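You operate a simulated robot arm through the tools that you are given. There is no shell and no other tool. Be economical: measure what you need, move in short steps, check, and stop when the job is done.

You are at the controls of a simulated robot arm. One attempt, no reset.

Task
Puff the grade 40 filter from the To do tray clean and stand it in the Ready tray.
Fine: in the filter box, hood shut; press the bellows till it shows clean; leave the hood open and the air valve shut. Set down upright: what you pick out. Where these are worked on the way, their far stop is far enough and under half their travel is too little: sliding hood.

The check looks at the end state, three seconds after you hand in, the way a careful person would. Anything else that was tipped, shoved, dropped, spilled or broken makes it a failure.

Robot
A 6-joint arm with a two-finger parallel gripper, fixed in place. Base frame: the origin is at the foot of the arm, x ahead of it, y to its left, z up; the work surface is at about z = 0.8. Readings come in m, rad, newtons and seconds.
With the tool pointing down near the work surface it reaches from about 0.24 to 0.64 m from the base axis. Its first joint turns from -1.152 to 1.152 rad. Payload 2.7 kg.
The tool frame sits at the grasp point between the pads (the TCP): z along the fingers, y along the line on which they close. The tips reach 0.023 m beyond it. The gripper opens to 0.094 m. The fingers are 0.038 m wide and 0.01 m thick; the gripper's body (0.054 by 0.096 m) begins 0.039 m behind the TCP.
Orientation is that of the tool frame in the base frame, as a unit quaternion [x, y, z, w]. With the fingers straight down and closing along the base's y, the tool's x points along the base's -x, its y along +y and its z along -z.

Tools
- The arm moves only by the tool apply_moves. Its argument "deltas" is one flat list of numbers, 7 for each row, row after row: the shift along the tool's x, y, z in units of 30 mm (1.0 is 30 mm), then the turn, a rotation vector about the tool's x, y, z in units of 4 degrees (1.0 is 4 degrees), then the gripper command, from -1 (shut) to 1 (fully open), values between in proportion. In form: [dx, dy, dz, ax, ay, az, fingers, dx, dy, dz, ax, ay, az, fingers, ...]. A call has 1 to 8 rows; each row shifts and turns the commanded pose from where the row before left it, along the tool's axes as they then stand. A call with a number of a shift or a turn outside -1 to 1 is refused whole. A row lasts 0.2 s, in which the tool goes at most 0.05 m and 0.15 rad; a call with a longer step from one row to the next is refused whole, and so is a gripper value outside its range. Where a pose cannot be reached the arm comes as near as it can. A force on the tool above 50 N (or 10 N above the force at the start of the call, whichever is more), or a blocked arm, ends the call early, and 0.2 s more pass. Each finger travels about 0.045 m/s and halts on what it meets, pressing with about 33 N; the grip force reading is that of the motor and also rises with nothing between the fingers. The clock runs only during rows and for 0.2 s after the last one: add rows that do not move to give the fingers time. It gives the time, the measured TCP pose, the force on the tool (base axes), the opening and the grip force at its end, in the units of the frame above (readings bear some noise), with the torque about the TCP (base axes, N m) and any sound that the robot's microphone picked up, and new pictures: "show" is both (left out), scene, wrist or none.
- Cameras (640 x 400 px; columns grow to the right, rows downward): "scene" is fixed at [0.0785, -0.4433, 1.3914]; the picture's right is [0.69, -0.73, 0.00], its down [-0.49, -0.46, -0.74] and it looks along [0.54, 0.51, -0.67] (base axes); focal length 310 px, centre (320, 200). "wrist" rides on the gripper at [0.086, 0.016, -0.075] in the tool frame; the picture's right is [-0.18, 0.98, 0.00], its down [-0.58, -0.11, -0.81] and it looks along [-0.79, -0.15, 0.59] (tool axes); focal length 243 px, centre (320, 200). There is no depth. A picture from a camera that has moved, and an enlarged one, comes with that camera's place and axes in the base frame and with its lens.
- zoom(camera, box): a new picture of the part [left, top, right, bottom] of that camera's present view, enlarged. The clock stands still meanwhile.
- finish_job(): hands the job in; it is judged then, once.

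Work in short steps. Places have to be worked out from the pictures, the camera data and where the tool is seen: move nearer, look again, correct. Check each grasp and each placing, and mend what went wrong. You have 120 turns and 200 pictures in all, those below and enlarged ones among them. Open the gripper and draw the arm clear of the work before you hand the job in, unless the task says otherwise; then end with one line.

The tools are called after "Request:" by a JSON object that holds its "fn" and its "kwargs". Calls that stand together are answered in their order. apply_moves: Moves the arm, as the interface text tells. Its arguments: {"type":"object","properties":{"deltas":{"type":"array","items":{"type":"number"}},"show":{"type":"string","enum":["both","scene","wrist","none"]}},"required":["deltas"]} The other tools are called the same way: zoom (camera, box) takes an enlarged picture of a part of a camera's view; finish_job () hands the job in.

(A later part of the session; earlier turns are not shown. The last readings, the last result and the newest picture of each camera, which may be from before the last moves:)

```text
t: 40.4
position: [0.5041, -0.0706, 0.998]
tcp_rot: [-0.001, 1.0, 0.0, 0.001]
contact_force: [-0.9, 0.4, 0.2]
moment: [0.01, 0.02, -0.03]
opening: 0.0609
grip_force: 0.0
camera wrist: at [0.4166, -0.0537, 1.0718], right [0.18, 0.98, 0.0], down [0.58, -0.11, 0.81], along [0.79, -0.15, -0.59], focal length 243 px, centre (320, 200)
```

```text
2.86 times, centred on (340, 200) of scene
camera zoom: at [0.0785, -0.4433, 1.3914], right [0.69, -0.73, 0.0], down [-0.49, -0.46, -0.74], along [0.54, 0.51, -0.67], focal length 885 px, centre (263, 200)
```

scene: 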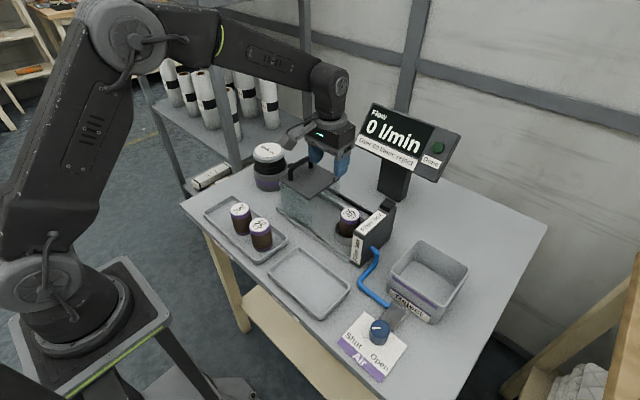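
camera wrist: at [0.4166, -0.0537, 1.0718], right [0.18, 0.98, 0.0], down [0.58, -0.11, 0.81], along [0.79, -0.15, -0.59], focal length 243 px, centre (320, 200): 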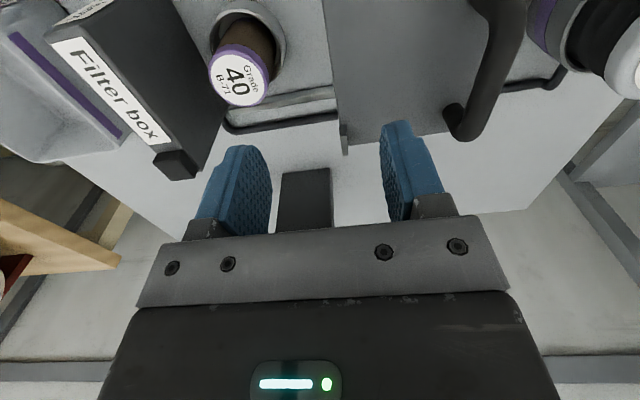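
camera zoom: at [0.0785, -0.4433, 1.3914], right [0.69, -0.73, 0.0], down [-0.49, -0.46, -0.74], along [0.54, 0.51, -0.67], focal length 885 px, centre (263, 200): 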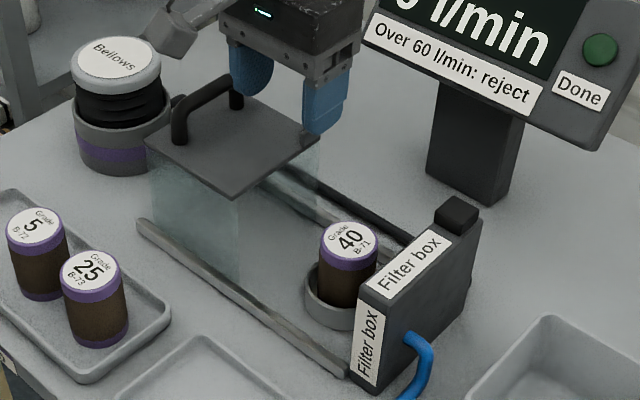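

The 40 stands upright in the cup. Next is the hood: the handle bar runs along x at about y 0.017, z 0.95. I'll place the open gripper above it and look.

Request:
{"fn": "apply_moves", "kwargs": {"deltas": [0, 0.5, -0.5, 0, 0, 0, 0.7, 0.15, 0.9, -0.5, 0, 0, 0, 0.7, 0.15, 0.9, 0, 0, 0, 0, 0.7, 0, 0.65, 0, 0, 0, 0, 0.7, 0, 0, 0, 0, 0, 0, 0.7], "show": "both"}}

Request:
{"fn": "zoom", "kwargs": {"camera": "scene", "box": [250, 110, 370, 220]}}

```text
t: 41.6
position: [0.4957, 0.0193, 1.0274]
tcp_rot: [0.0, 1.0, 0.0, 0.001]
contact_force: [-1.2, 0.3, 0.3]
moment: [-0.01, 0.0, 0.01]
opening: 0.0797
grip_force: 0.0
camera wrist: at [0.4082, 0.0353, 1.1026], right [0.18, 0.98, 0.0], down [0.58, -0.11, 0.81], along [0.79, -0.15, -0.59], focal length 243 px, centre (320, 200)
```

scene: 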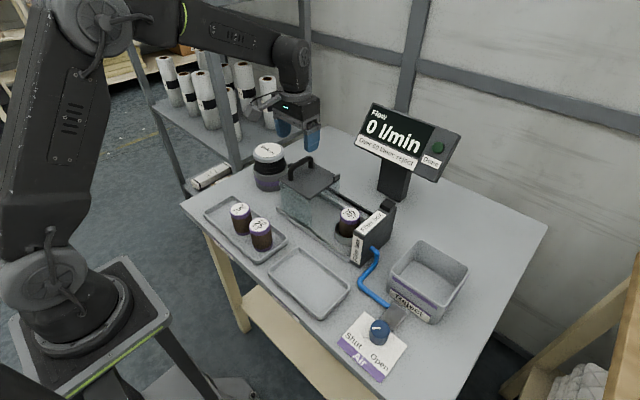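
wrist: 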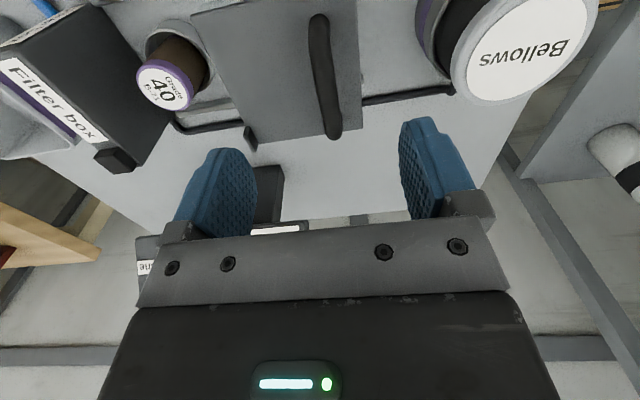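

```text
3.64 times, centred on (310, 165) of scene
camera zoom: at [0.0785, -0.4432, 1.3914], right [0.69, -0.73, 0.0], down [-0.49, -0.46, -0.74], along [0.54, 0.51, -0.67], focal length 1127 px, centre (356, 327)
```

zoom: 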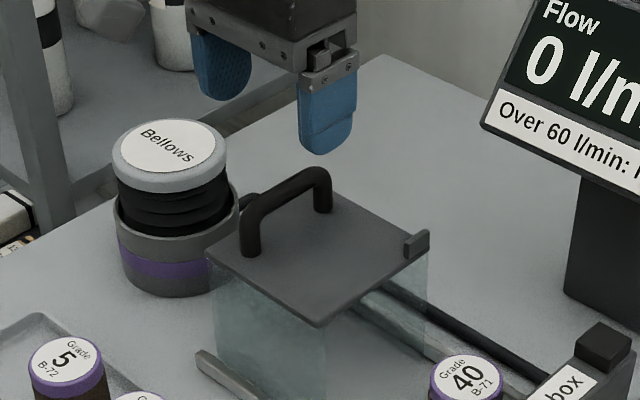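

The bar is at y about 0.024, centred in x under the tool. I'll go down around it and grip.

Request:
{"fn": "apply_moves", "kwargs": {"deltas": [0, 0.14, 0.5, 0, 0, 0, 0.7, 0, 0, 0.7, 0, 0, 0, 0.7, 0, 0, 0.6, 0, 0, 0, 0.7, 0, 0, 0.5, 0, 0, 0, 0.7, 0, 0, 0.35, 0, 0, 0, 0.7], "show": "both"}}

Request:
{"fn": "zoom", "kwargs": {"camera": "scene", "box": [250, 110, 370, 220]}}

```text
t: 42.8
position: [0.496, 0.0241, 0.9485]
tcp_rot: [0.0, 1.0, 0.001, 0.0]
contact_force: [0.0, 0.6, -0.8]
moment: [-0.01, -0.01, -0.03]
opening: 0.0798
grip_force: 0.0
camera wrist: at [0.4086, 0.0402, 1.0226], right [0.18, 0.98, 0.0], down [0.58, -0.11, 0.81], along [0.79, -0.15, -0.59], focal length 243 px, centre (320, 200)
```

scene: 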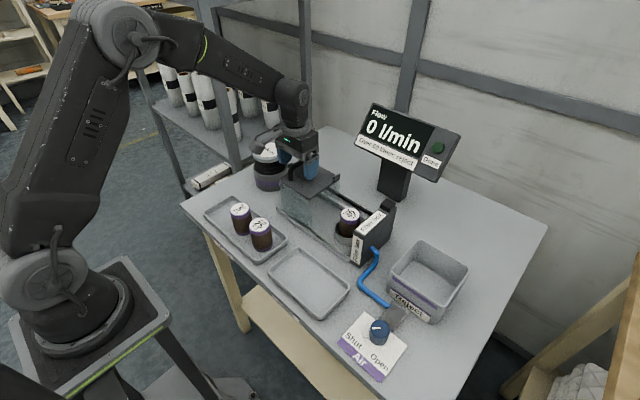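
wrist: 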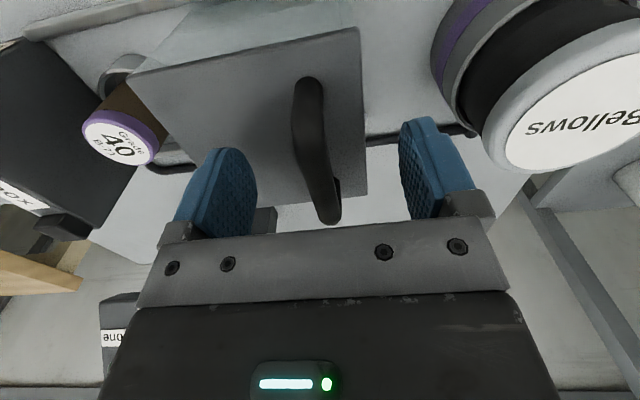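

```text
3.64 times, centred on (310, 165) of scene
camera zoom: at [0.0785, -0.4433, 1.3914], right [0.69, -0.73, 0.0], down [-0.49, -0.46, -0.74], along [0.54, 0.51, -0.67], focal length 1127 px, centre (356, 327)
```

zoom: 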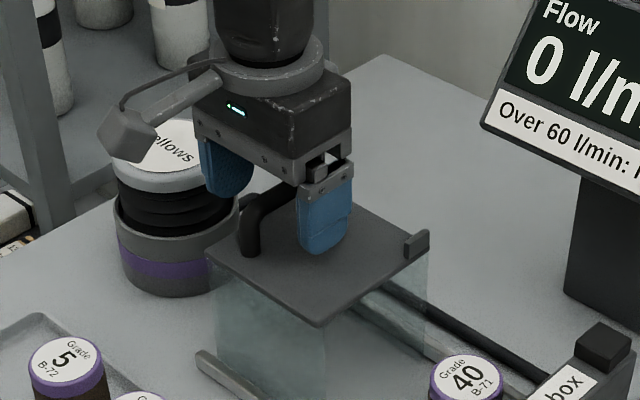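

The bar is between the fingers, so I'll close on it.

Request:
{"fn": "apply_moves", "kwargs": {"deltas": [0, 0, 0, 0, 0, 0, -1, 0, 0, 0, 0, 0, 0, -1, 0, 0, 0, 0, 0, 0, -1, 0, 0, 0, 0, 0, 0, -1, 0, 0, 0, 0, 0, 0, -1, 0, 0, 0, 0, 0, 0, -1], "show": "wrist"}}

```text
t: 44.2
position: [0.4945, 0.0246, 0.9486]
tcp_rot: [-0.001, 1.0, -0.001, -0.001]
contact_force: [-0.7, 0.4, -0.9]
moment: [0.02, 0.02, -0.06]
opening: 0.0136
grip_force: 44.6
camera wrist: at [0.4086, 0.0402, 1.023], right [0.18, 0.98, 0.0], down [0.58, -0.11, 0.81], along [0.79, -0.15, -0.59], focal length 243 px, centre (320, 200)
```

wrist: 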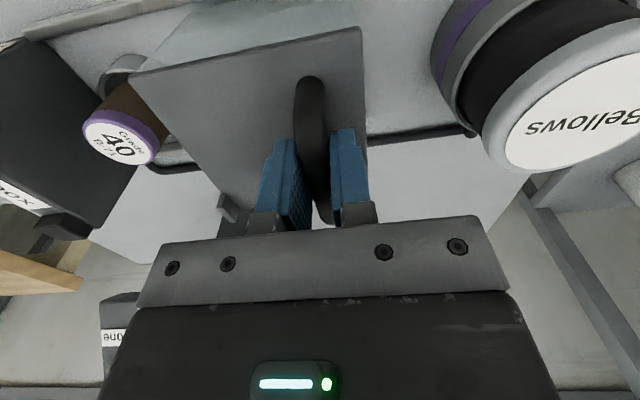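

The bar is gripped. I'll slide the hood toward the filter box head and watch the force.

Request:
{"fn": "apply_moves", "kwargs": {"deltas": [0, -0.3, 0, 0, 0, 0, -1, 0, -0.5, 0, 0, 0, 0, -1, 0, -0.5, 0, 0, 0, 0, -1, 0, -0.5, 0, 0, 0, 0, -1, 0, -0.5, 0, 0, 0, 0, -1, 0, -0.5, 0, 0, 0, 0, -1, 0, -0.5, 0, 0, 0, 0, -1], "show": "both"}}

```text
t: 45.8
position: [0.4968, -0.076, 0.9494]
tcp_rot: [0.0, 1.0, 0.001, 0.0]
contact_force: [17.6, 0.2, -14.1]
moment: [-0.05, 0.45, -0.15]
opening: 0.0139
grip_force: 45.0
camera wrist: at [0.4084, -0.0605, 1.0229], right [0.18, 0.98, 0.0], down [0.58, -0.11, 0.81], along [0.79, -0.15, -0.59], focal length 243 px, centre (320, 200)
```

scene: 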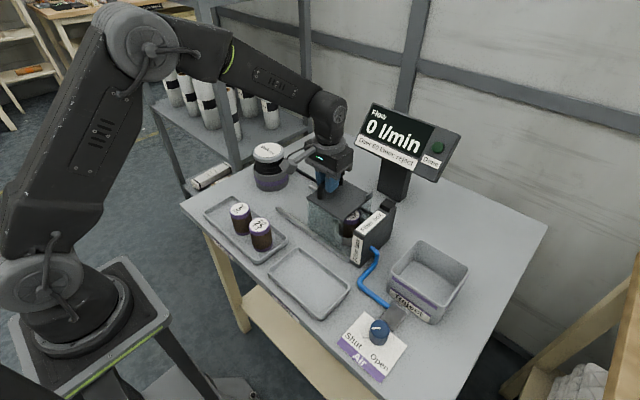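
wrist: 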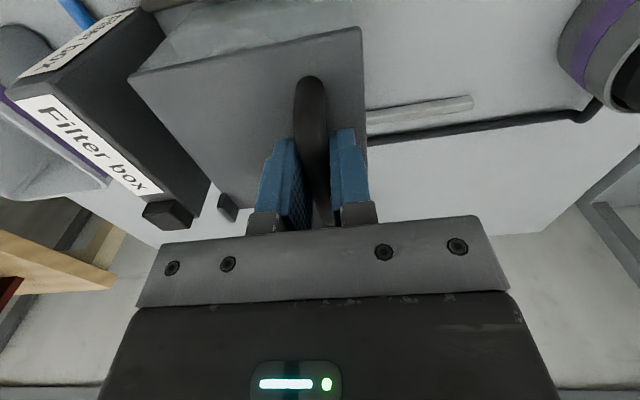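

The hood slides freely, with a small gap left. I'll continue to the stop in smaller steps.

Request:
{"fn": "apply_moves", "kwargs": {"deltas": [0, -0.2, 0, 0, 0, 0, -1, 0, -0.3, 0, 0, 0, 0, -1, 0, -0.3, 0, 0, 0, 0, -1, 0, -0.2, 0, 0, 0, 0, -1, 0, -0.2, 0, 0, 0, 0, -1, 0, -0.2, 0, 0, 0, 0, -1, 0, -0.2, 0, 0, 0, 0, -1, 0, -0.2, 0, 0, 0, 0, -1], "show": "both"}}

```text
t: 47.3
position: [0.497, -0.1111, 0.9487]
tcp_rot: [0.0, 1.0, 0.008, 0.0]
contact_force: [0.5, 8.8, 2.5]
moment: [0.21, 0.31, -0.25]
opening: 0.0142
grip_force: 45.4
stopped in row 7: the force on the tool passed its limit at 55 N (the readings are from after the stop); the commanded pose is now the measured one
camera wrist: at [0.4085, -0.0949, 1.0233], right [0.18, 0.98, 0.02], down [0.58, -0.12, 0.8], along [0.79, -0.14, -0.59], focal length 243 px, centre (320, 200)
```

scene: 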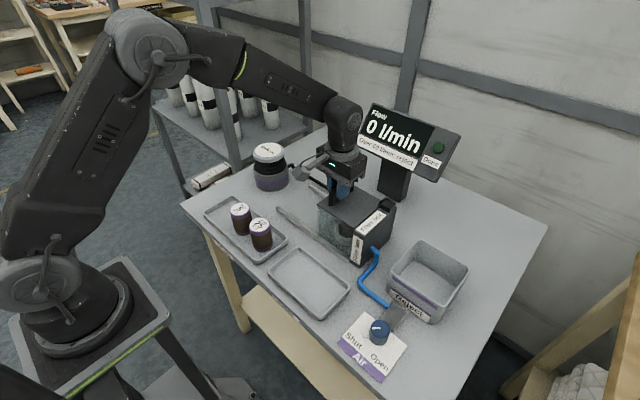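
wrist: 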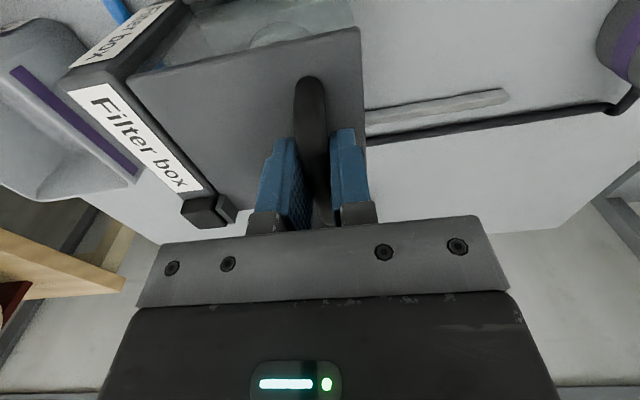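

The hood is shut against its stop. I'll let go of the handle and rise clear.

Request:
{"fn": "apply_moves", "kwargs": {"deltas": [0, 0, 0, 0, 0, 0, 0, 0, 0, 0, 0, 0, 0, 0, 0, 0, 0, 0, 0, 0, 0, 0, 0, 0, 0, 0, 0, 0, 0, 0, -0.5, 0, 0, 0, 0, 0, 0, -0.8, 0, 0, 0, 0, 0, 0, -0.8, 0, 0, 0, 0, 0, 0, -0.6, 0, 0, 0, -0.5], "show": "scene"}}

Request:
{"fn": "zoom", "kwargs": {"camera": "scene", "box": [240, 90, 480, 270]}}

```text
t: 49.1
position: [0.4954, -0.1138, 1.0317]
tcp_rot: [0.0, 1.0, 0.007, 0.0]
contact_force: [-0.8, -0.3, -0.1]
moment: [0.01, 0.02, 0.04]
opening: 0.0233
grip_force: 0.1
```

scene: 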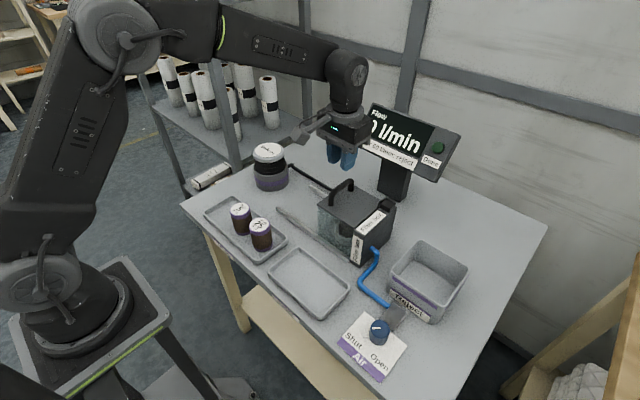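

```text
2.22 times, centred on (360, 180) of scene
camera zoom: at [0.0785, -0.4433, 1.3914], right [0.69, -0.73, 0.0], down [-0.49, -0.46, -0.74], along [0.54, 0.51, -0.67], focal length 689 px, centre (231, 244)
```

zoom: 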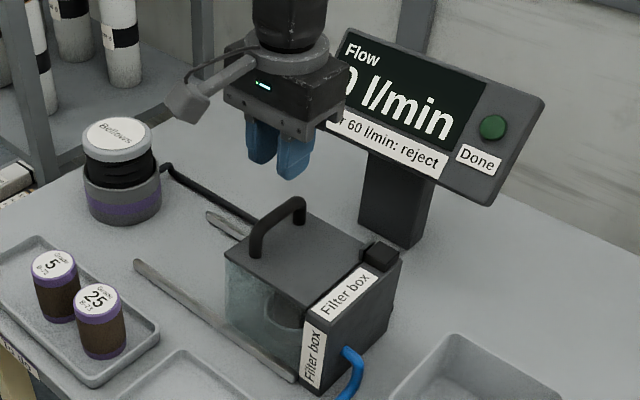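

The hood is shut. I'll move above the bellows at about (0.513, 0.168) with the fingers closed.

Request:
{"fn": "apply_moves", "kwargs": {"deltas": [0, 0.5, 0, 0.2, 0, 0, -1, 0, 1, 0, 0, 0, 0, -1, 0, 1, 0, 0, 0, 0, -1, -0.1, 1, 0, 0, 0, 0, -1, -0.1, 1, 0, 0, 0, 0, -1, -0.1, 1, 0, 0, 0, 0, -1, -0.1, 1, 0, 0, 0, 0, -1, -0.1, 1, 0, 0, 0, 0, -1], "show": "none"}}

Request:
{"fn": "apply_moves", "kwargs": {"deltas": [0, 0.9, 0, 0, 0, 0, -1, 0, 0.4, 0, 0, 0, 0, -1, 0, 0, 0, 0, 0, 0, -1], "show": "both"}}

Request:
{"fn": "zoom", "kwargs": {"camera": "scene", "box": [230, 100, 330, 200]}}

```text
t: 50.9
position: [0.5092, 0.1122, 1.0304]
tcp_rot: [-0.001, 1.0, 0.0, -0.001]
contact_force: [-0.2, 0.8, 0.1]
moment: [-0.02, 0.01, 0.03]
opening: 0.0001
grip_force: 33.0
```

```text
t: 51.7
position: [0.5116, 0.1537, 1.0317]
tcp_rot: [0.0, 1.0, 0.0, 0.0]
contact_force: [-0.8, -0.1, 0.1]
moment: [0.02, -0.02, 0.03]
opening: 0.0
grip_force: 33.5
camera wrist: at [0.4239, 0.1693, 1.1043], right [0.18, 0.98, 0.0], down [0.58, -0.11, 0.81], along [0.79, -0.15, -0.59], focal length 243 px, centre (320, 200)
```

scene: 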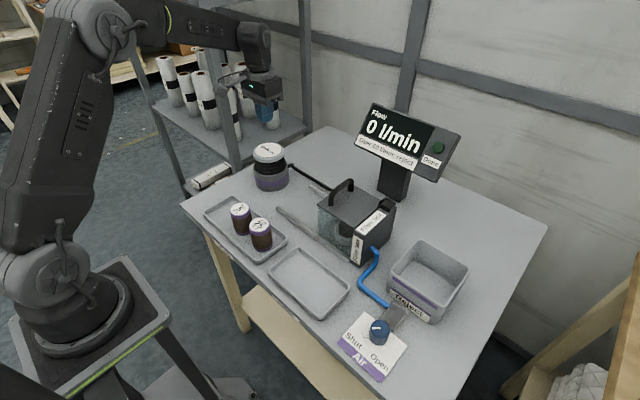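
wrist: 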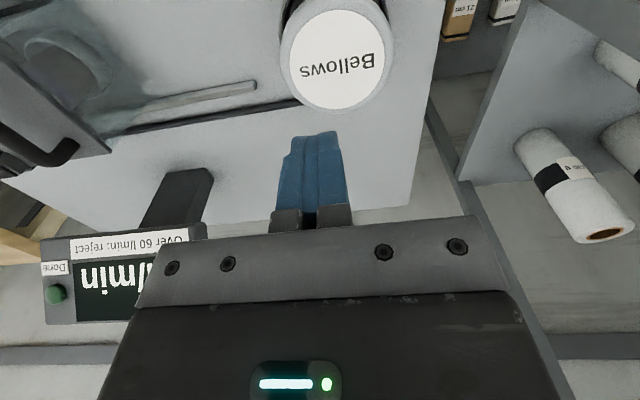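

```text
4.00 times, centred on (280, 150) of scene
camera zoom: at [0.0785, -0.4432, 1.3914], right [0.69, -0.73, 0.0], down [-0.49, -0.46, -0.74], along [0.54, 0.51, -0.67], focal length 1240 px, centre (480, 400)
```

zoom: 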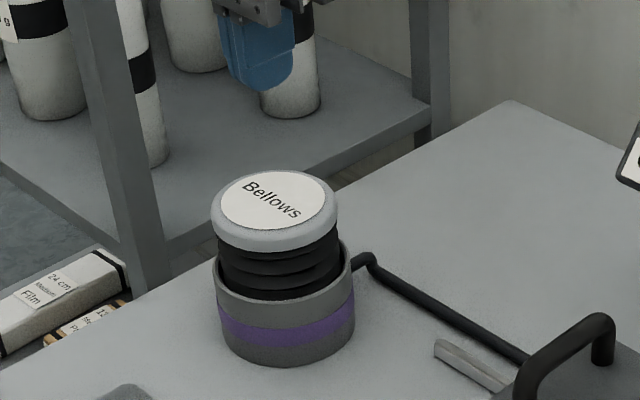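

The bellows top is at (0.509, 0.166), z about 0.912. I'll go down to just above it, then press in small steps.

Request:
{"fn": "apply_moves", "kwargs": {"deltas": [0.05, 0.4, 0.5, 0, 0, 0, -1, 0, 0, 0.9, 0, 0, 0, -1, 0, 0, 0.8, 0, 0, 0, -1, 0, 0, 0.5, 0, 0, 0, -1, 0, 0, 0.2, 0, 0, 0, -1], "show": "none"}}

Request:
{"fn": "apply_moves", "kwargs": {"deltas": [0, 0, 0.25, 0, 0, 0, -1, 0, 0, 0.25, 0, 0, 0, -1, 0, 0, 0.25, 0, 0, 0, -1, 0, 0, 0.25, 0, 0, 0, -1], "show": "both"}}

Request:
{"fn": "zoom", "kwargs": {"camera": "scene", "box": [230, 90, 480, 270]}}

```text
t: 52.9
position: [0.5073, 0.1633, 0.9436]
tcp_rot: [0.0, 1.0, 0.0, 0.001]
contact_force: [0.0, -0.3, -0.7]
moment: [0.02, -0.02, 0.0]
opening: 0.0001
grip_force: 32.9
```

```text
t: 53.9
position: [0.5082, 0.1634, 0.9149]
tcp_rot: [-0.001, 1.0, -0.001, 0.001]
contact_force: [-0.8, -1.1, 4.7]
moment: [-0.01, -0.02, 0.03]
opening: 0.0
grip_force: 32.8
camera wrist: at [0.4214, 0.1798, 0.988], right [0.18, 0.98, 0.0], down [0.58, -0.11, 0.81], along [0.79, -0.15, -0.59], focal length 243 px, centre (320, 200)
```

scene: 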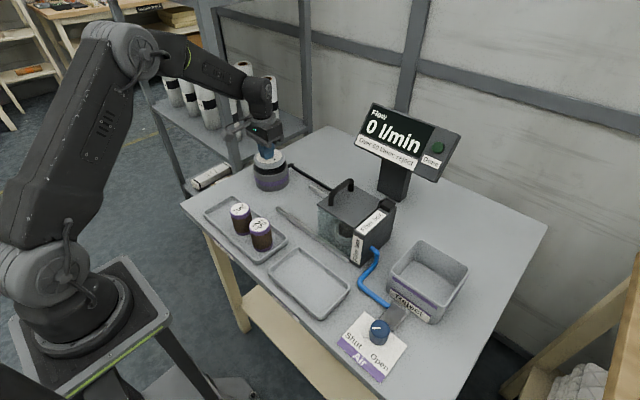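
wrist: 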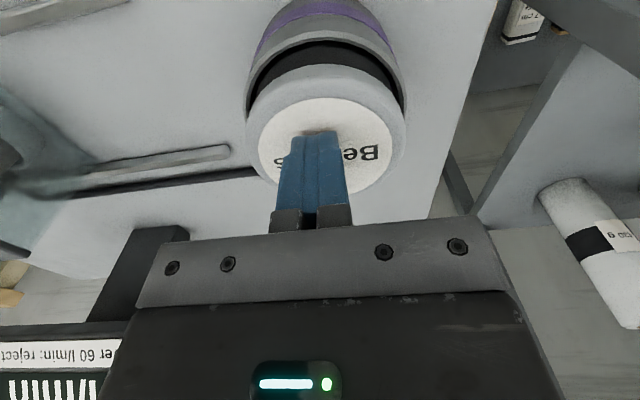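

```text
2.22 times, centred on (355, 180) of scene
camera zoom: at [0.0784, -0.4433, 1.3914], right [0.69, -0.73, 0.0], down [-0.49, -0.46, -0.74], along [0.54, 0.51, -0.67], focal length 689 px, centre (242, 244)
```

zoom: 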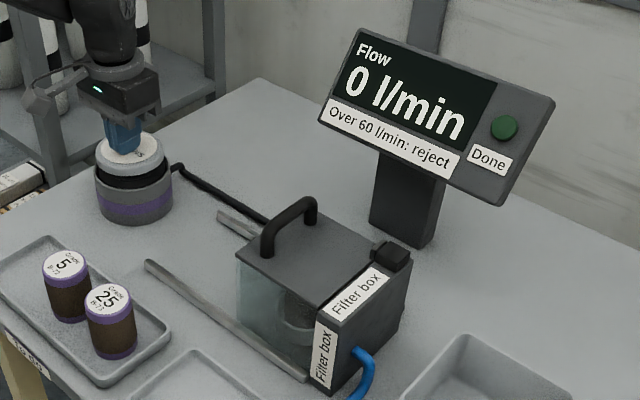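

The bellows is giving under a light force. I'll press on to the bottom of its stroke.

Request:
{"fn": "apply_moves", "kwargs": {"deltas": [0, 0, 0.25, 0, 0, 0, -1, 0, 0, 0.25, 0, 0, 0, -1, 0, 0, 0.2, 0, 0, 0, -1, 0, 0, 0.2, 0, 0, 0, -1], "show": "scene"}}

Request:
{"fn": "zoom", "kwargs": {"camera": "scene", "box": [230, 90, 480, 270]}}

```text
t: 54.8
position: [0.5087, 0.1632, 0.8986]
tcp_rot: [-0.001, 1.0, 0.001, 0.003]
contact_force: [-4.1, -1.3, 10.6]
moment: [-0.03, 0.04, 0.03]
opening: 0.0002
grip_force: 33.1
stopped in row 4: the force on the tool passed its limit at 60 N (the readings are from after the stop); the commanded pose is now the measured one
```

scene: 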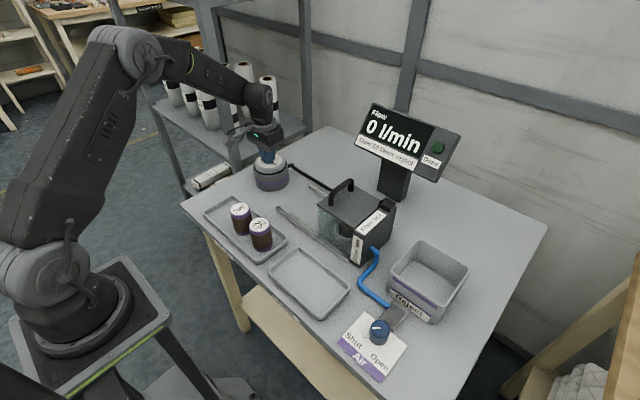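

```text
2.22 times, centred on (355, 180) of scene
camera zoom: at [0.0782, -0.4433, 1.3914], right [0.69, -0.73, 0.0], down [-0.49, -0.46, -0.74], along [0.54, 0.51, -0.67], focal length 689 px, centre (242, 244)
```

zoom: 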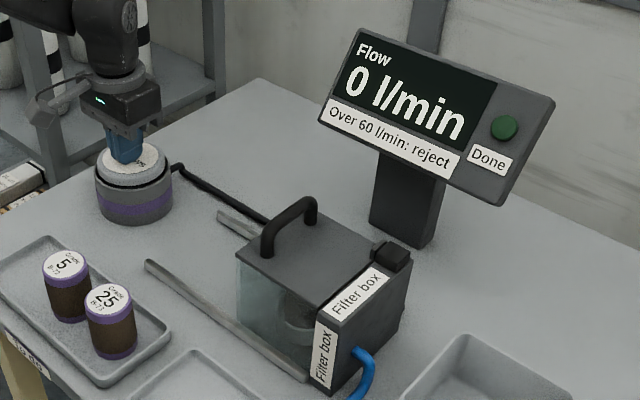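

Full stroke reached at z about 0.898, with no lamp yet. I'll let it rise fully and press again, twice.

Request:
{"fn": "apply_moves", "kwargs": {"deltas": [0, 0, -0.4, 0, 0, 0, -1, 0, 0, -0.6, 0, 0, 0, -1, 0, 0, -0.4, 0, 0, 0, -1, 0, 0, 0, 0, 0, 0, -1, 0, 0, 0.4, 0, 0, 0, -1, 0, 0, 0.5, 0, 0, 0, -1, 0, 0, 0.4, 0, 0, 0, -1, 0, 0, 0.05, 0, 0, 0, -1], "show": "scene"}}

Request:
{"fn": "apply_moves", "kwargs": {"deltas": [0, 0, -0.4, 0, 0, 0, -1, 0, 0, -0.6, 0, 0, 0, -1, 0, 0, -0.4, 0, 0, 0, -1, 0, 0, 0, 0, 0, 0, -1, 0, 0, 0.4, 0, 0, 0, -1, 0, 0, 0.5, 0, 0, 0, -1, 0, 0, 0.4, 0, 0, 0, -1, 0, 0, 0.05, 0, 0, 0, -1], "show": "scene"}}

Request:
{"fn": "zoom", "kwargs": {"camera": "scene", "box": [230, 90, 480, 270]}}

```text
t: 56.6
position: [0.5096, 0.1629, 0.9004]
tcp_rot: [0.0, 1.0, 0.001, 0.003]
contact_force: [-0.3, 4.1, 7.5]
moment: [0.12, -0.03, 0.01]
opening: 0.0
grip_force: 32.8
```

scene: 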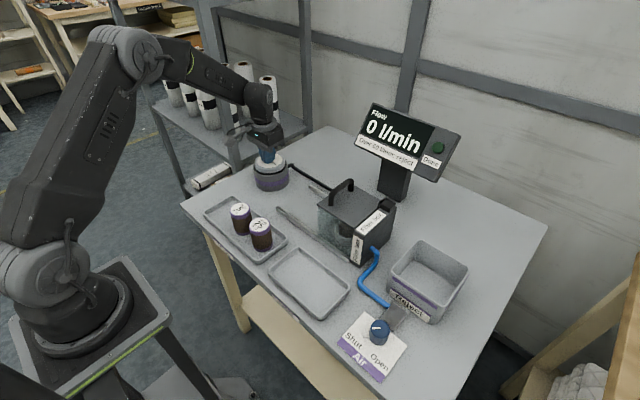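

```text
t: 58.4
position: [0.5106, 0.1624, 0.9008]
tcp_rot: [-0.001, 1.0, 0.001, 0.002]
contact_force: [0.0, -3.9, 6.3]
moment: [-0.07, -0.06, -0.03]
opening: 0.0
grip_force: 32.6
```

scene: 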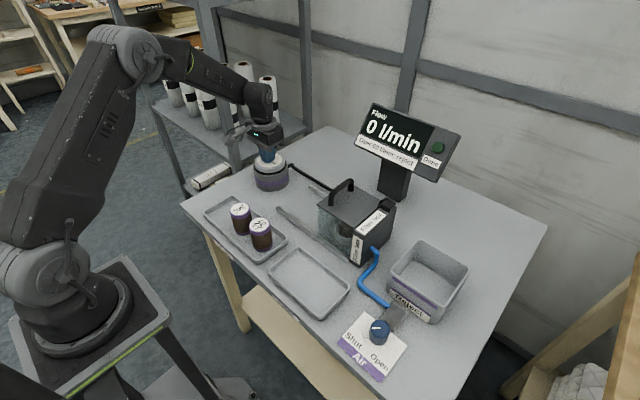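

```text
2.22 times, centred on (355, 180) of scene
camera zoom: at [0.0784, -0.4434, 1.3913], right [0.69, -0.73, 0.0], down [-0.49, -0.46, -0.74], along [0.54, 0.51, -0.67], focal length 689 px, centre (242, 244)
```

zoom: 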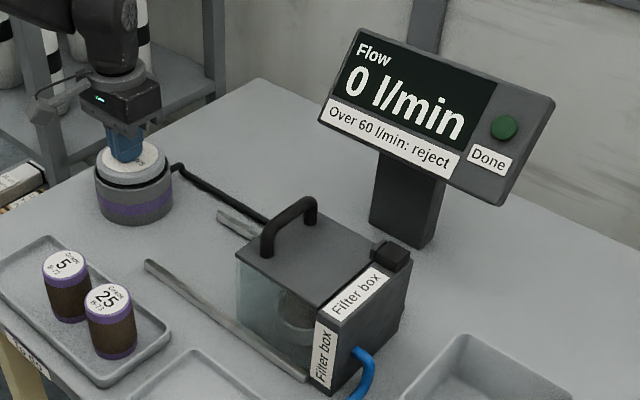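

No change after three presses. I'll do two more full ones before trying anything else.

Request:
{"fn": "apply_moves", "kwargs": {"deltas": [0, 0, -0.6, 0, 0, 0, -1, 0, 0, -0.8, 0, 0, 0, -1, 0, 0, -0.3, 0, 0, 0, -1, 0, 0, 0, 0, 0, 0, -1, 0, 0, 0.6, 0, 0, 0, -1, 0, 0, 0.6, 0, 0, 0, -1, 0, 0, 0.5, 0, 0, 0, -1, 0, 0, 0.02, 0, 0, 0, -1], "show": "none"}}

Request:
{"fn": "apply_moves", "kwargs": {"deltas": [0, 0, -0.6, 0, 0, 0, -1, 0, 0, -0.8, 0, 0, 0, -1, 0, 0, -0.3, 0, 0, 0, -1, 0, 0, 0, 0, 0, 0, -1, 0, 0, 0.6, 0, 0, 0, -1, 0, 0, 0.6, 0, 0, 0, -1, 0, 0, 0.5, 0, 0, 0, -1, 0, 0, 0.02, 0, 0, 0, -1], "show": "scene"}}

Request:
{"fn": "zoom", "kwargs": {"camera": "scene", "box": [230, 90, 480, 270]}}

```text
t: 60.2
position: [0.5104, 0.1629, 0.9023]
tcp_rot: [0.0, 1.0, 0.001, 0.002]
contact_force: [-2.1, -1.1, 7.2]
moment: [0.03, 0.06, 0.04]
opening: 0.0
grip_force: 33.2
```

```text
t: 62.0
position: [0.5098, 0.1633, 0.8993]
tcp_rot: [-0.001, 1.0, 0.001, 0.003]
contact_force: [0.3, 4.7, 7.7]
moment: [0.16, -0.06, 0.01]
opening: 0.0
grip_force: 33.0
```

scene: 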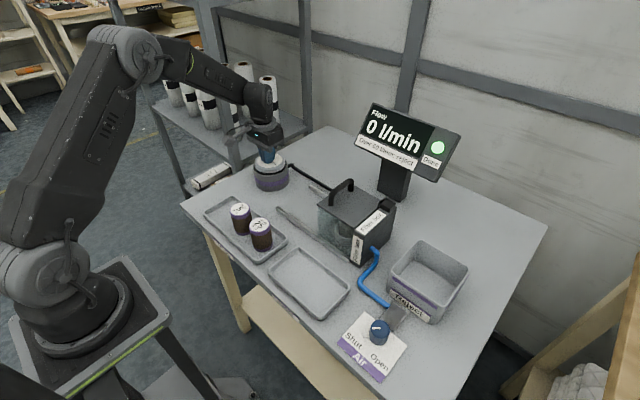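

```text
2.22 times, centred on (355, 180) of scene
camera zoom: at [0.0784, -0.4432, 1.3914], right [0.69, -0.73, 0.0], down [-0.49, -0.46, -0.74], along [0.54, 0.51, -0.67], focal length 689 px, centre (242, 244)
```

zoom: 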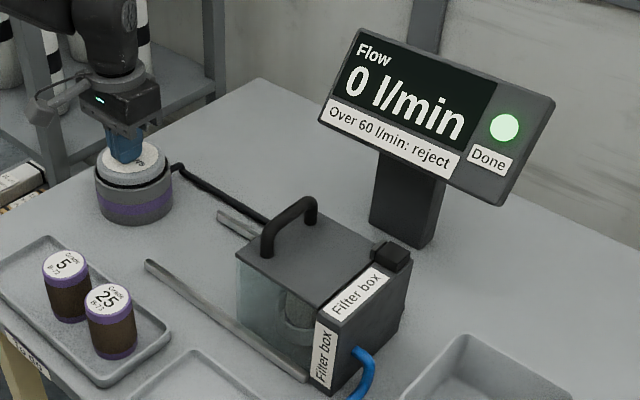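

The Done lamp is lit, so the filter is clean. The panel also says over 60 l/min is a reject. With the air valve shut it only reads 0, so I'll go to the valve, read its setting closely and consider the flow check.

Request:
{"fn": "apply_moves", "kwargs": {"deltas": [0, 0, -0.8, 0, 0, 0, -1, 0, 0, -1, 0, 0, 0, -1, 0, 0, -1, 0, 0, 0, -1, 0, 0, -1, 0, 0, 0, -1, 0, 0, -0.8, 0, 0, 0, -1, 0.3, -1, -0.4, 0, 0, 0, -1, 0.3, -1, 0, 0, 0, 0, -1, 0.3, -1, 0, 0, 0, 0, -1], "show": "none"}}

Request:
{"fn": "apply_moves", "kwargs": {"deltas": [0.3, -1, 0, 0, 0, 0, 0.5, 0.3, -1, 0, 0, 0, 0, 0.5, 0.3, -1, 0, 0, 0, 0, 0.5, 0.3, -1, 0, 0, 0, 0, 0.5, 0.3, -1, 0, 0, 0, 0, 0.5, 0.3, -1, 0, 0, 0, 0, 0.5, 0.3, -1, 0, 0, 0, 0, 0.5, 0.3, -1, 0, 0, 0, 0, 0.5], "show": "none"}}

Request:
{"fn": "apply_moves", "kwargs": {"deltas": [0.5, -1, 0, 0, 0, 0, 0.5, 0.5, -1, 0, 0, 0, 0, 0.5, 0.5, -1, 0, 0, 0, 0, 0.5, 0.3, -0.8, 0, 0, 0, 0, 0.5, 0, 0, 0, 0, 0, 0, 0.5], "show": "both"}}

Request:
{"fn": "zoom", "kwargs": {"camera": "scene", "box": [330, 290, 420, 390]}}

```text
t: 63.8
position: [0.4823, 0.0731, 1.0486]
tcp_rot: [-0.001, 1.0, 0.001, 0.001]
contact_force: [0.1, -0.3, -0.3]
moment: [0.02, 0.0, 0.04]
opening: 0.0
grip_force: 33.1
```

```text
t: 65.6
position: [0.4089, -0.1671, 1.0487]
tcp_rot: [-0.001, 1.0, 0.001, 0.002]
contact_force: [-0.1, -0.7, -0.1]
moment: [0.0, 0.02, -0.02]
opening: 0.0707
grip_force: 0.0
```

```text
t: 66.8
position: [0.3527, -0.2815, 1.0468]
tcp_rot: [-0.001, 1.0, 0.0, 0.002]
contact_force: [-0.9, -0.9, 0.2]
moment: [-0.01, 0.01, 0.02]
opening: 0.0706
grip_force: 0.0
camera wrist: at [0.267, -0.2649, 1.1203], right [0.18, 0.98, 0.0], down [0.58, -0.11, 0.81], along [0.79, -0.15, -0.59], focal length 243 px, centre (320, 200)
```

scene: 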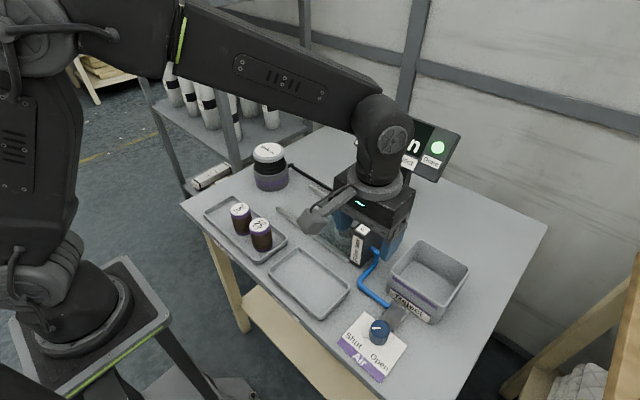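
wrist: 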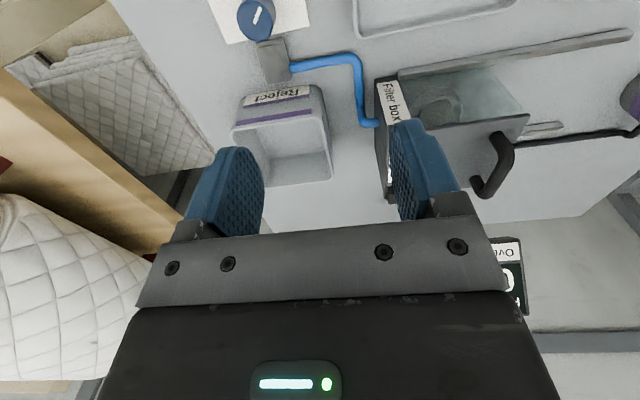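

```text
4.00 times, centred on (375, 340) of scene
camera zoom: at [0.0785, -0.4433, 1.3914], right [0.69, -0.73, 0.0], down [-0.49, -0.46, -0.74], along [0.54, 0.51, -0.67], focal length 1240 px, centre (100, -360)
```

zoom: 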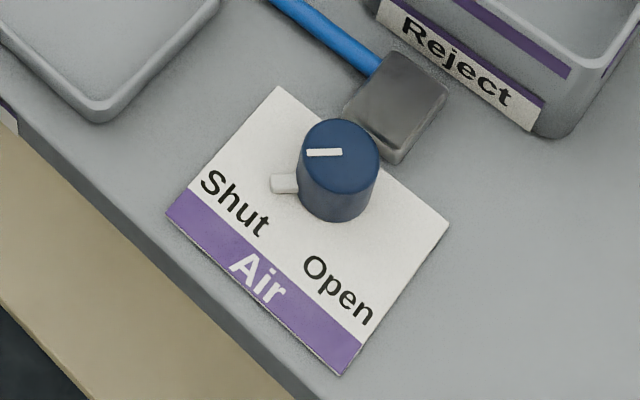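

The knob's pointer and peg are at Shut; Open is a quarter turn counter-clockwise seen from above. I'll check the flow as the panel's rule implies, approaching with the fingers square to the peg.

Request:
{"fn": "apply_moves", "kwargs": {"deltas": [0.16, -0.9, 0, 0, 0, 0, 0.5, 0.16, -0.9, 0, 0, 0, 0, 0.5, 0, -0.18, 0.4, 0, 0, 1, 0.5, 0, 0, 0.4, 0, 0, 1, 0.5, 0, 0, 0.4, 0, 0, 1, 0.5, 0, 0, 0.4, 0, 0, 1, 0.5, 0, 0, 0.4, 0, 0, 1, 0.5, 0, 0, 0.4, 0, 0, 1, 0.5], "show": "none"}}

Request:
{"fn": "apply_moves", "kwargs": {"deltas": [0, 0, 0.4, 0, 0, 1, 0.5, 0, 0, 0.4, 0, 0, 1, 0.5, 0, 0, 0.4, 0, 0, 1, 0.5, 0, 0, 0.4, 0, 0, 1, 0.5, 0, 0, 0.4, 0, 0, 1, 0.5, 0, 0, 0.2, 0, 0, 0.75, 0.5, 0, 0, 0, 0, 0, 0, 0.5], "show": "both"}}

Request:
{"fn": "zoom", "kwargs": {"camera": "scene", "box": [320, 270, 440, 390]}}

```text
t: 68.6
position: [0.3464, -0.3393, 0.9768]
tcp_rot: [0.208, 0.978, 0.0, 0.002]
contact_force: [-0.6, -1.0, 0.2]
moment: [0.02, 0.01, 0.0]
opening: 0.0703
grip_force: 0.1
```

```text
t: 70.2
position: [0.3459, -0.34, 0.9104]
tcp_rot: [0.4, 0.917, 0.0, 0.001]
contact_force: [-0.8, -0.3, 0.1]
moment: [0.0, -0.01, 0.0]
opening: 0.0702
grip_force: 0.0
camera wrist: at [0.2989, -0.2662, 0.9848], right [0.84, 0.54, 0.0], down [0.31, -0.5, 0.81], along [0.43, -0.68, -0.59], focal length 243 px, centre (320, 200)
```

scene: 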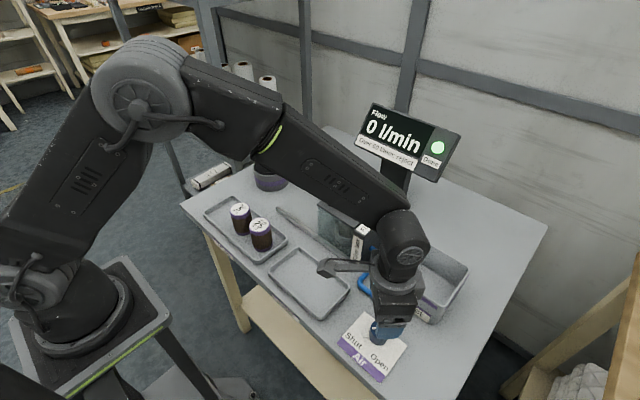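
wrist: 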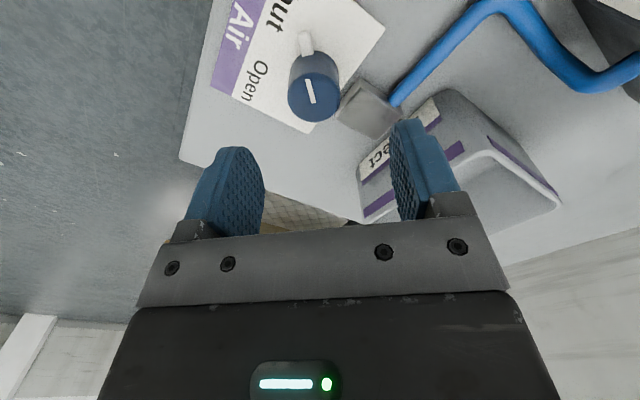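

```text
3.33 times, centred on (380, 330) of scene
camera zoom: at [0.0785, -0.4433, 1.3914], right [0.69, -0.73, 0.0], down [-0.49, -0.46, -0.74], along [0.54, 0.51, -0.67], focal length 1033 px, centre (120, -233)
```

zoom: 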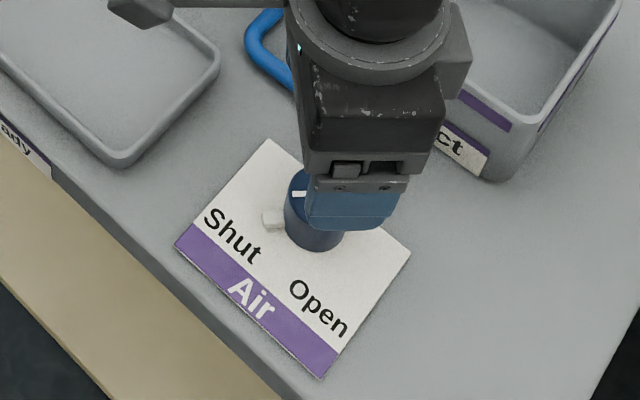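

Ready is confirmed on the tray label. Before going down I'll check the grey connector block and the peg against the fingers.

Request:
{"fn": "zoom", "kwargs": {"camera": "wrist", "box": [250, 10, 430, 150]}}

```text
2.86 times, centred on (340, 80) of wrist
camera zoom: at [0.2989, -0.2662, 0.9848], right [0.84, 0.54, 0.0], down [0.31, -0.5, 0.81], along [0.43, -0.68, -0.59], focal length 693 px, centre (263, 543)
```

zoom: 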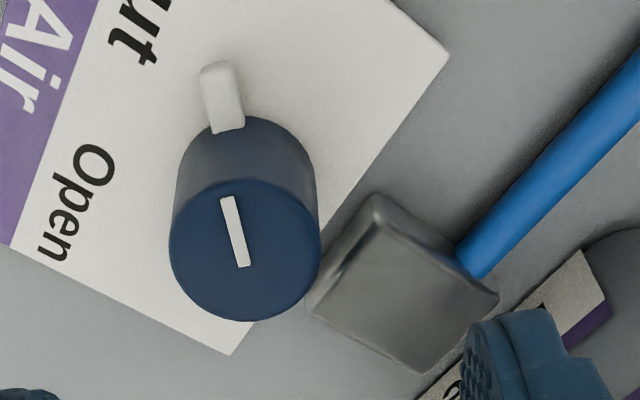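

I'll grip just the top of the knob, with tips at about z 0.819 and a narrow opening, to stay above the block and peg.

Request:
{"fn": "apply_moves", "kwargs": {"deltas": [0, 0, 0.5, 0, 0, 0, 0.1, 0, 0, 0.5, 0, 0, 0, 0.1, 0, 0, 0.4, 0, 0, 0, 0.1, 0, 0, 0.3, 0, 0, 0, 0.1, 0, 0, 0, 0, 0, 0, 0.1], "show": "wrist"}}

Request:
{"fn": "zoom", "kwargs": {"camera": "wrist", "box": [200, 60, 440, 240]}}

```text
t: 71.4
position: [0.3474, -0.3411, 0.8591]
tcp_rot: [0.399, 0.917, 0.001, 0.001]
contact_force: [-0.3, -0.1, -0.2]
moment: [0.05, -0.04, -0.01]
opening: 0.0519
grip_force: 0.2
camera wrist: at [0.2997, -0.2658, 0.9327], right [0.84, 0.54, 0.0], down [0.31, -0.5, 0.81], along [0.43, -0.68, -0.59], focal length 243 px, centre (320, 200)
```

wrist: 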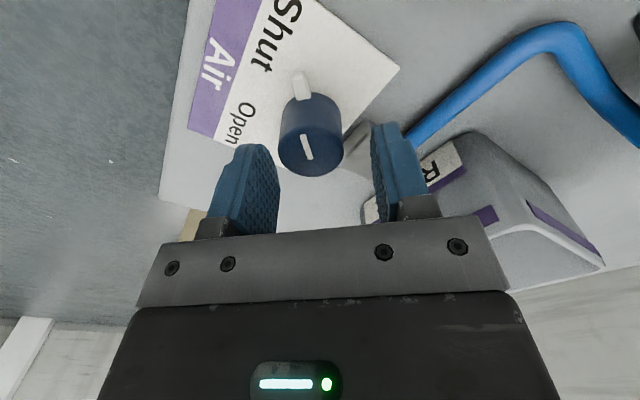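

```text
2.22 times, centred on (320, 150) of wrist
camera zoom: at [0.2997, -0.2658, 0.9327], right [0.84, 0.54, 0.0], down [0.31, -0.5, 0.81], along [0.43, -0.68, -0.59], focal length 539 px, centre (320, 311)
```

zoom: 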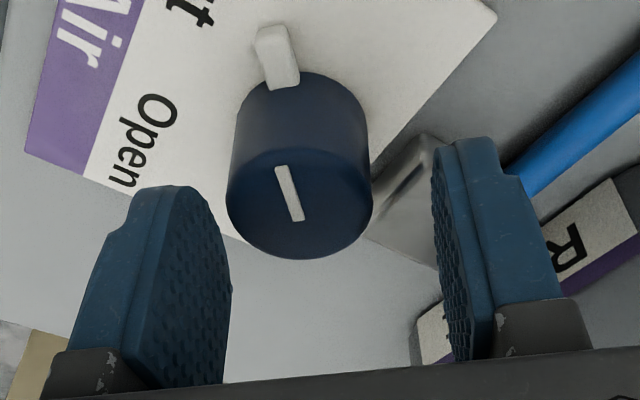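

The knob sits about 5 mm toward the left finger. I'll correct that and go down the last 17 mm.

Request:
{"fn": "apply_moves", "kwargs": {"deltas": [0, -0.16, 0.1, 0, 0, 0, 0.1, 0, 0, 0.25, 0, 0, 0, 0.1, 0, 0, 0.2, 0, 0, 0, 0.1], "show": "wrist"}}

Request:
{"fn": "zoom", "kwargs": {"camera": "wrist", "box": [200, 60, 440, 240]}}

```text
t: 72.2
position: [0.344, -0.3431, 0.8429]
tcp_rot: [0.398, 0.917, 0.002, 0.002]
contact_force: [-0.3, -1.1, 0.6]
moment: [-0.04, 0.0, -0.04]
opening: 0.0518
grip_force: 0.0
camera wrist: at [0.2962, -0.2688, 0.9168], right [0.84, 0.54, 0.0], down [0.31, -0.5, 0.81], along [0.43, -0.68, -0.59], focal length 243 px, centre (320, 200)
```

wrist: 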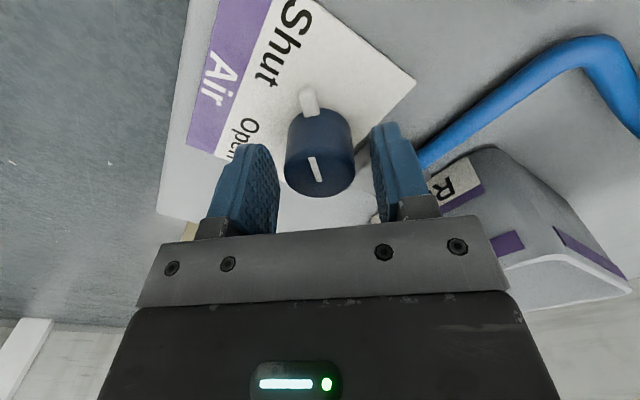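

```text
2.22 times, centred on (320, 150) of wrist
camera zoom: at [0.2962, -0.2688, 0.9168], right [0.84, 0.54, 0.0], down [0.31, -0.5, 0.81], along [0.43, -0.68, -0.59], focal length 539 px, centre (320, 311)
```

zoom: 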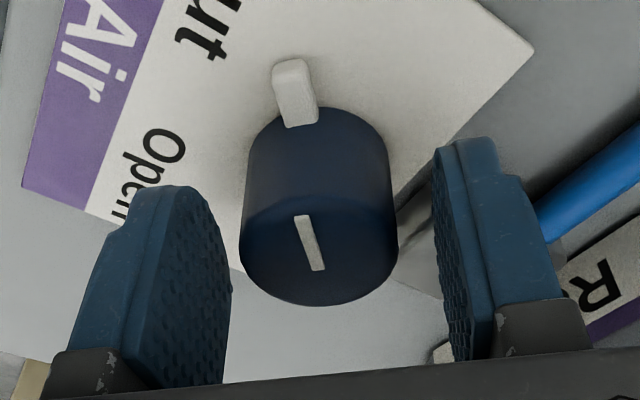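

Centred with no contact. I'll close on the knob.

Request:
{"fn": "apply_moves", "kwargs": {"deltas": [0, 0, 0, 0, 0, 0, -1, 0, 0, 0, 0, 0, 0, -1, 0, 0, 0, 0, 0, 0, -1, 0, 0, 0, 0, 0, 0, -1], "show": "wrist"}}

```text
t: 73.2
position: [0.3451, -0.3443, 0.8435]
tcp_rot: [0.399, 0.917, 0.002, 0.002]
contact_force: [-4.7, -6.8, -3.2]
moment: [-0.29, 0.01, 0.02]
opening: 0.0346
grip_force: 44.9
camera wrist: at [0.2958, -0.2693, 0.9168], right [0.84, 0.54, 0.0], down [0.31, -0.5, 0.81], along [0.43, -0.68, -0.59], focal length 243 px, centre (320, 200)
```

wrist: 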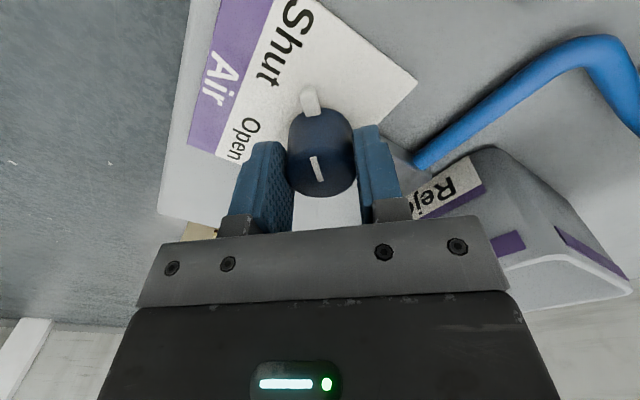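

The knob is gripped. I'll turn it toward Open and watch the display.

Request:
{"fn": "apply_moves", "kwargs": {"deltas": [0, 0, 0, 0, 0, -1, -1, 0, 0, 0, 0, 0, -1, -1, 0, 0, 0, 0, 0, -1, -1, 0, 0, 0, 0, 0, -1, -1, 0, 0, 0, 0, 0, -1, -1, 0, 0, 0, 0, 0, -1, -1, 0, 0, 0, 0, 0, -1, -1, 0, 0, 0, 0, 0, -1, -1], "show": "both"}}

Request:
{"fn": "zoom", "kwargs": {"camera": "scene", "box": [320, 90, 480, 390]}}

```text
t: 75.0
position: [0.344, -0.3443, 0.8432]
tcp_rot: [0.13, 0.992, 0.0, 0.001]
contact_force: [-9.4, -23.8, -2.8]
moment: [-0.1, 0.94, -0.05]
opening: 0.0348
grip_force: 45.1
camera wrist: at [0.2631, -0.3063, 0.9166], right [0.43, 0.9, 0.0], down [0.53, -0.25, 0.81], along [0.73, -0.35, -0.59], focal length 243 px, centre (320, 200)
```

scene: 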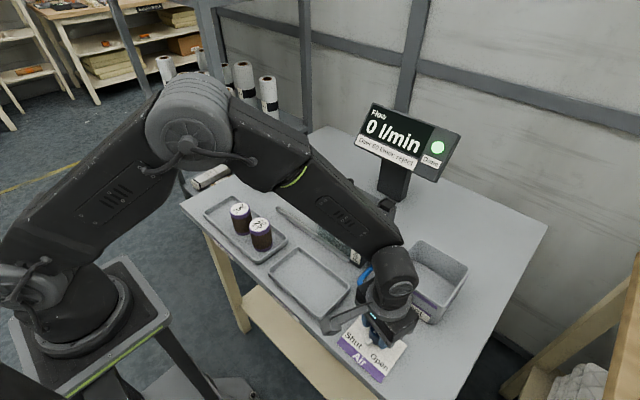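
wrist: 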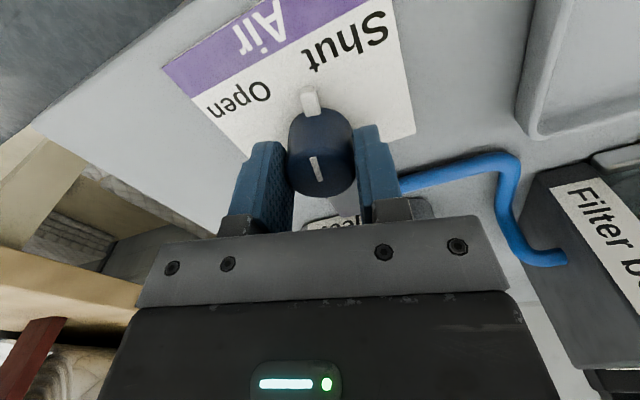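

```text
1.33 times, centred on (400, 240) of scene
camera zoom: at [0.0784, -0.4439, 1.3912], right [0.69, -0.73, 0.0], down [-0.49, -0.46, -0.74], along [0.54, 0.51, -0.67], focal length 413 px, centre (213, 147)
```

zoom: 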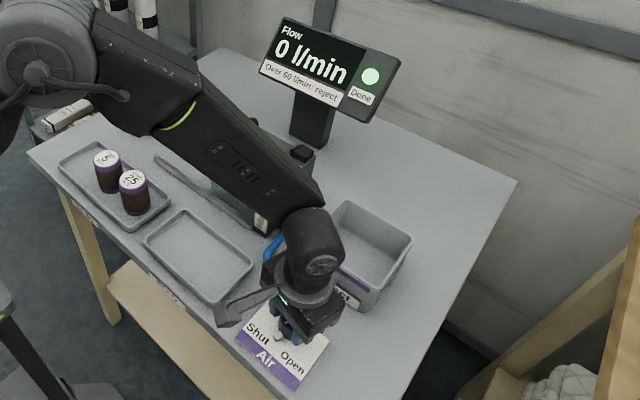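

The knob turns with the gripper, with some sideways force from an off-centre grip. I'll ease that with a small −y drift and keep turning.

Request:
{"fn": "apply_moves", "kwargs": {"deltas": [0, -0.08, 0, 0, 0, -1, -1, 0, -0.03, 0, 0, 0, -1, -1, 0, -0.02, 0, 0, 0, -1, -1, 0, -0.02, 0, 0, 0, -1, -1, 0, -0.02, 0, 0, 0, -1, -1, 0, -0.02, 0, 0, 0, -1, -1, 0, -0.02, 0, 0, 0, -1, -1, 0, -0.02, 0, 0, 0, -1, -1], "show": "scene"}}

Request:
{"fn": "zoom", "kwargs": {"camera": "scene", "box": [350, 95, 470, 185]}}

```text
t: 76.6
position: [0.3444, -0.3465, 0.843]
tcp_rot: [-0.112, 0.994, 0.005, 0.001]
contact_force: [-2.2, 6.7, 8.9]
moment: [0.6, -0.26, 0.04]
opening: 0.0347
grip_force: 45.0
stopped in row 8: the force on the tool passed its limit at 52 N (the readings are from after the stop); the commanded pose is now the measured one
```

scene: 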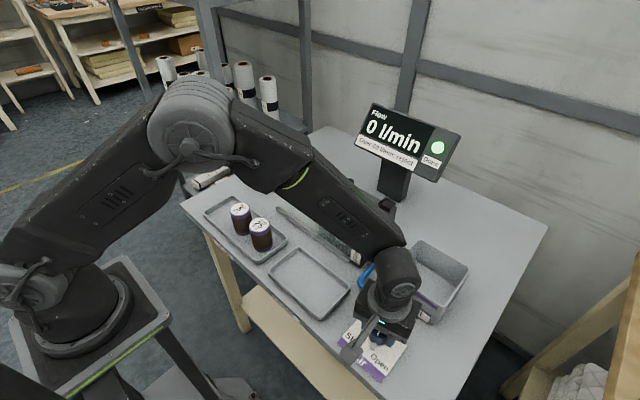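

```text
4.44 times, centred on (410, 140) of scene
camera zoom: at [0.0783, -0.4431, 1.3915], right [0.69, -0.73, 0.0], down [-0.49, -0.46, -0.74], along [0.54, 0.51, -0.67], focal length 1377 px, centre (-80, 467)
```

zoom: 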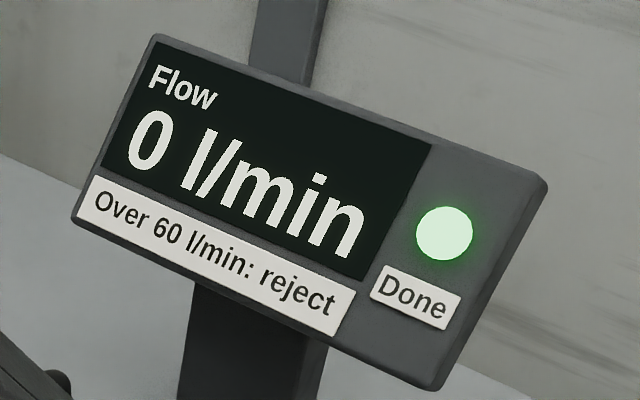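

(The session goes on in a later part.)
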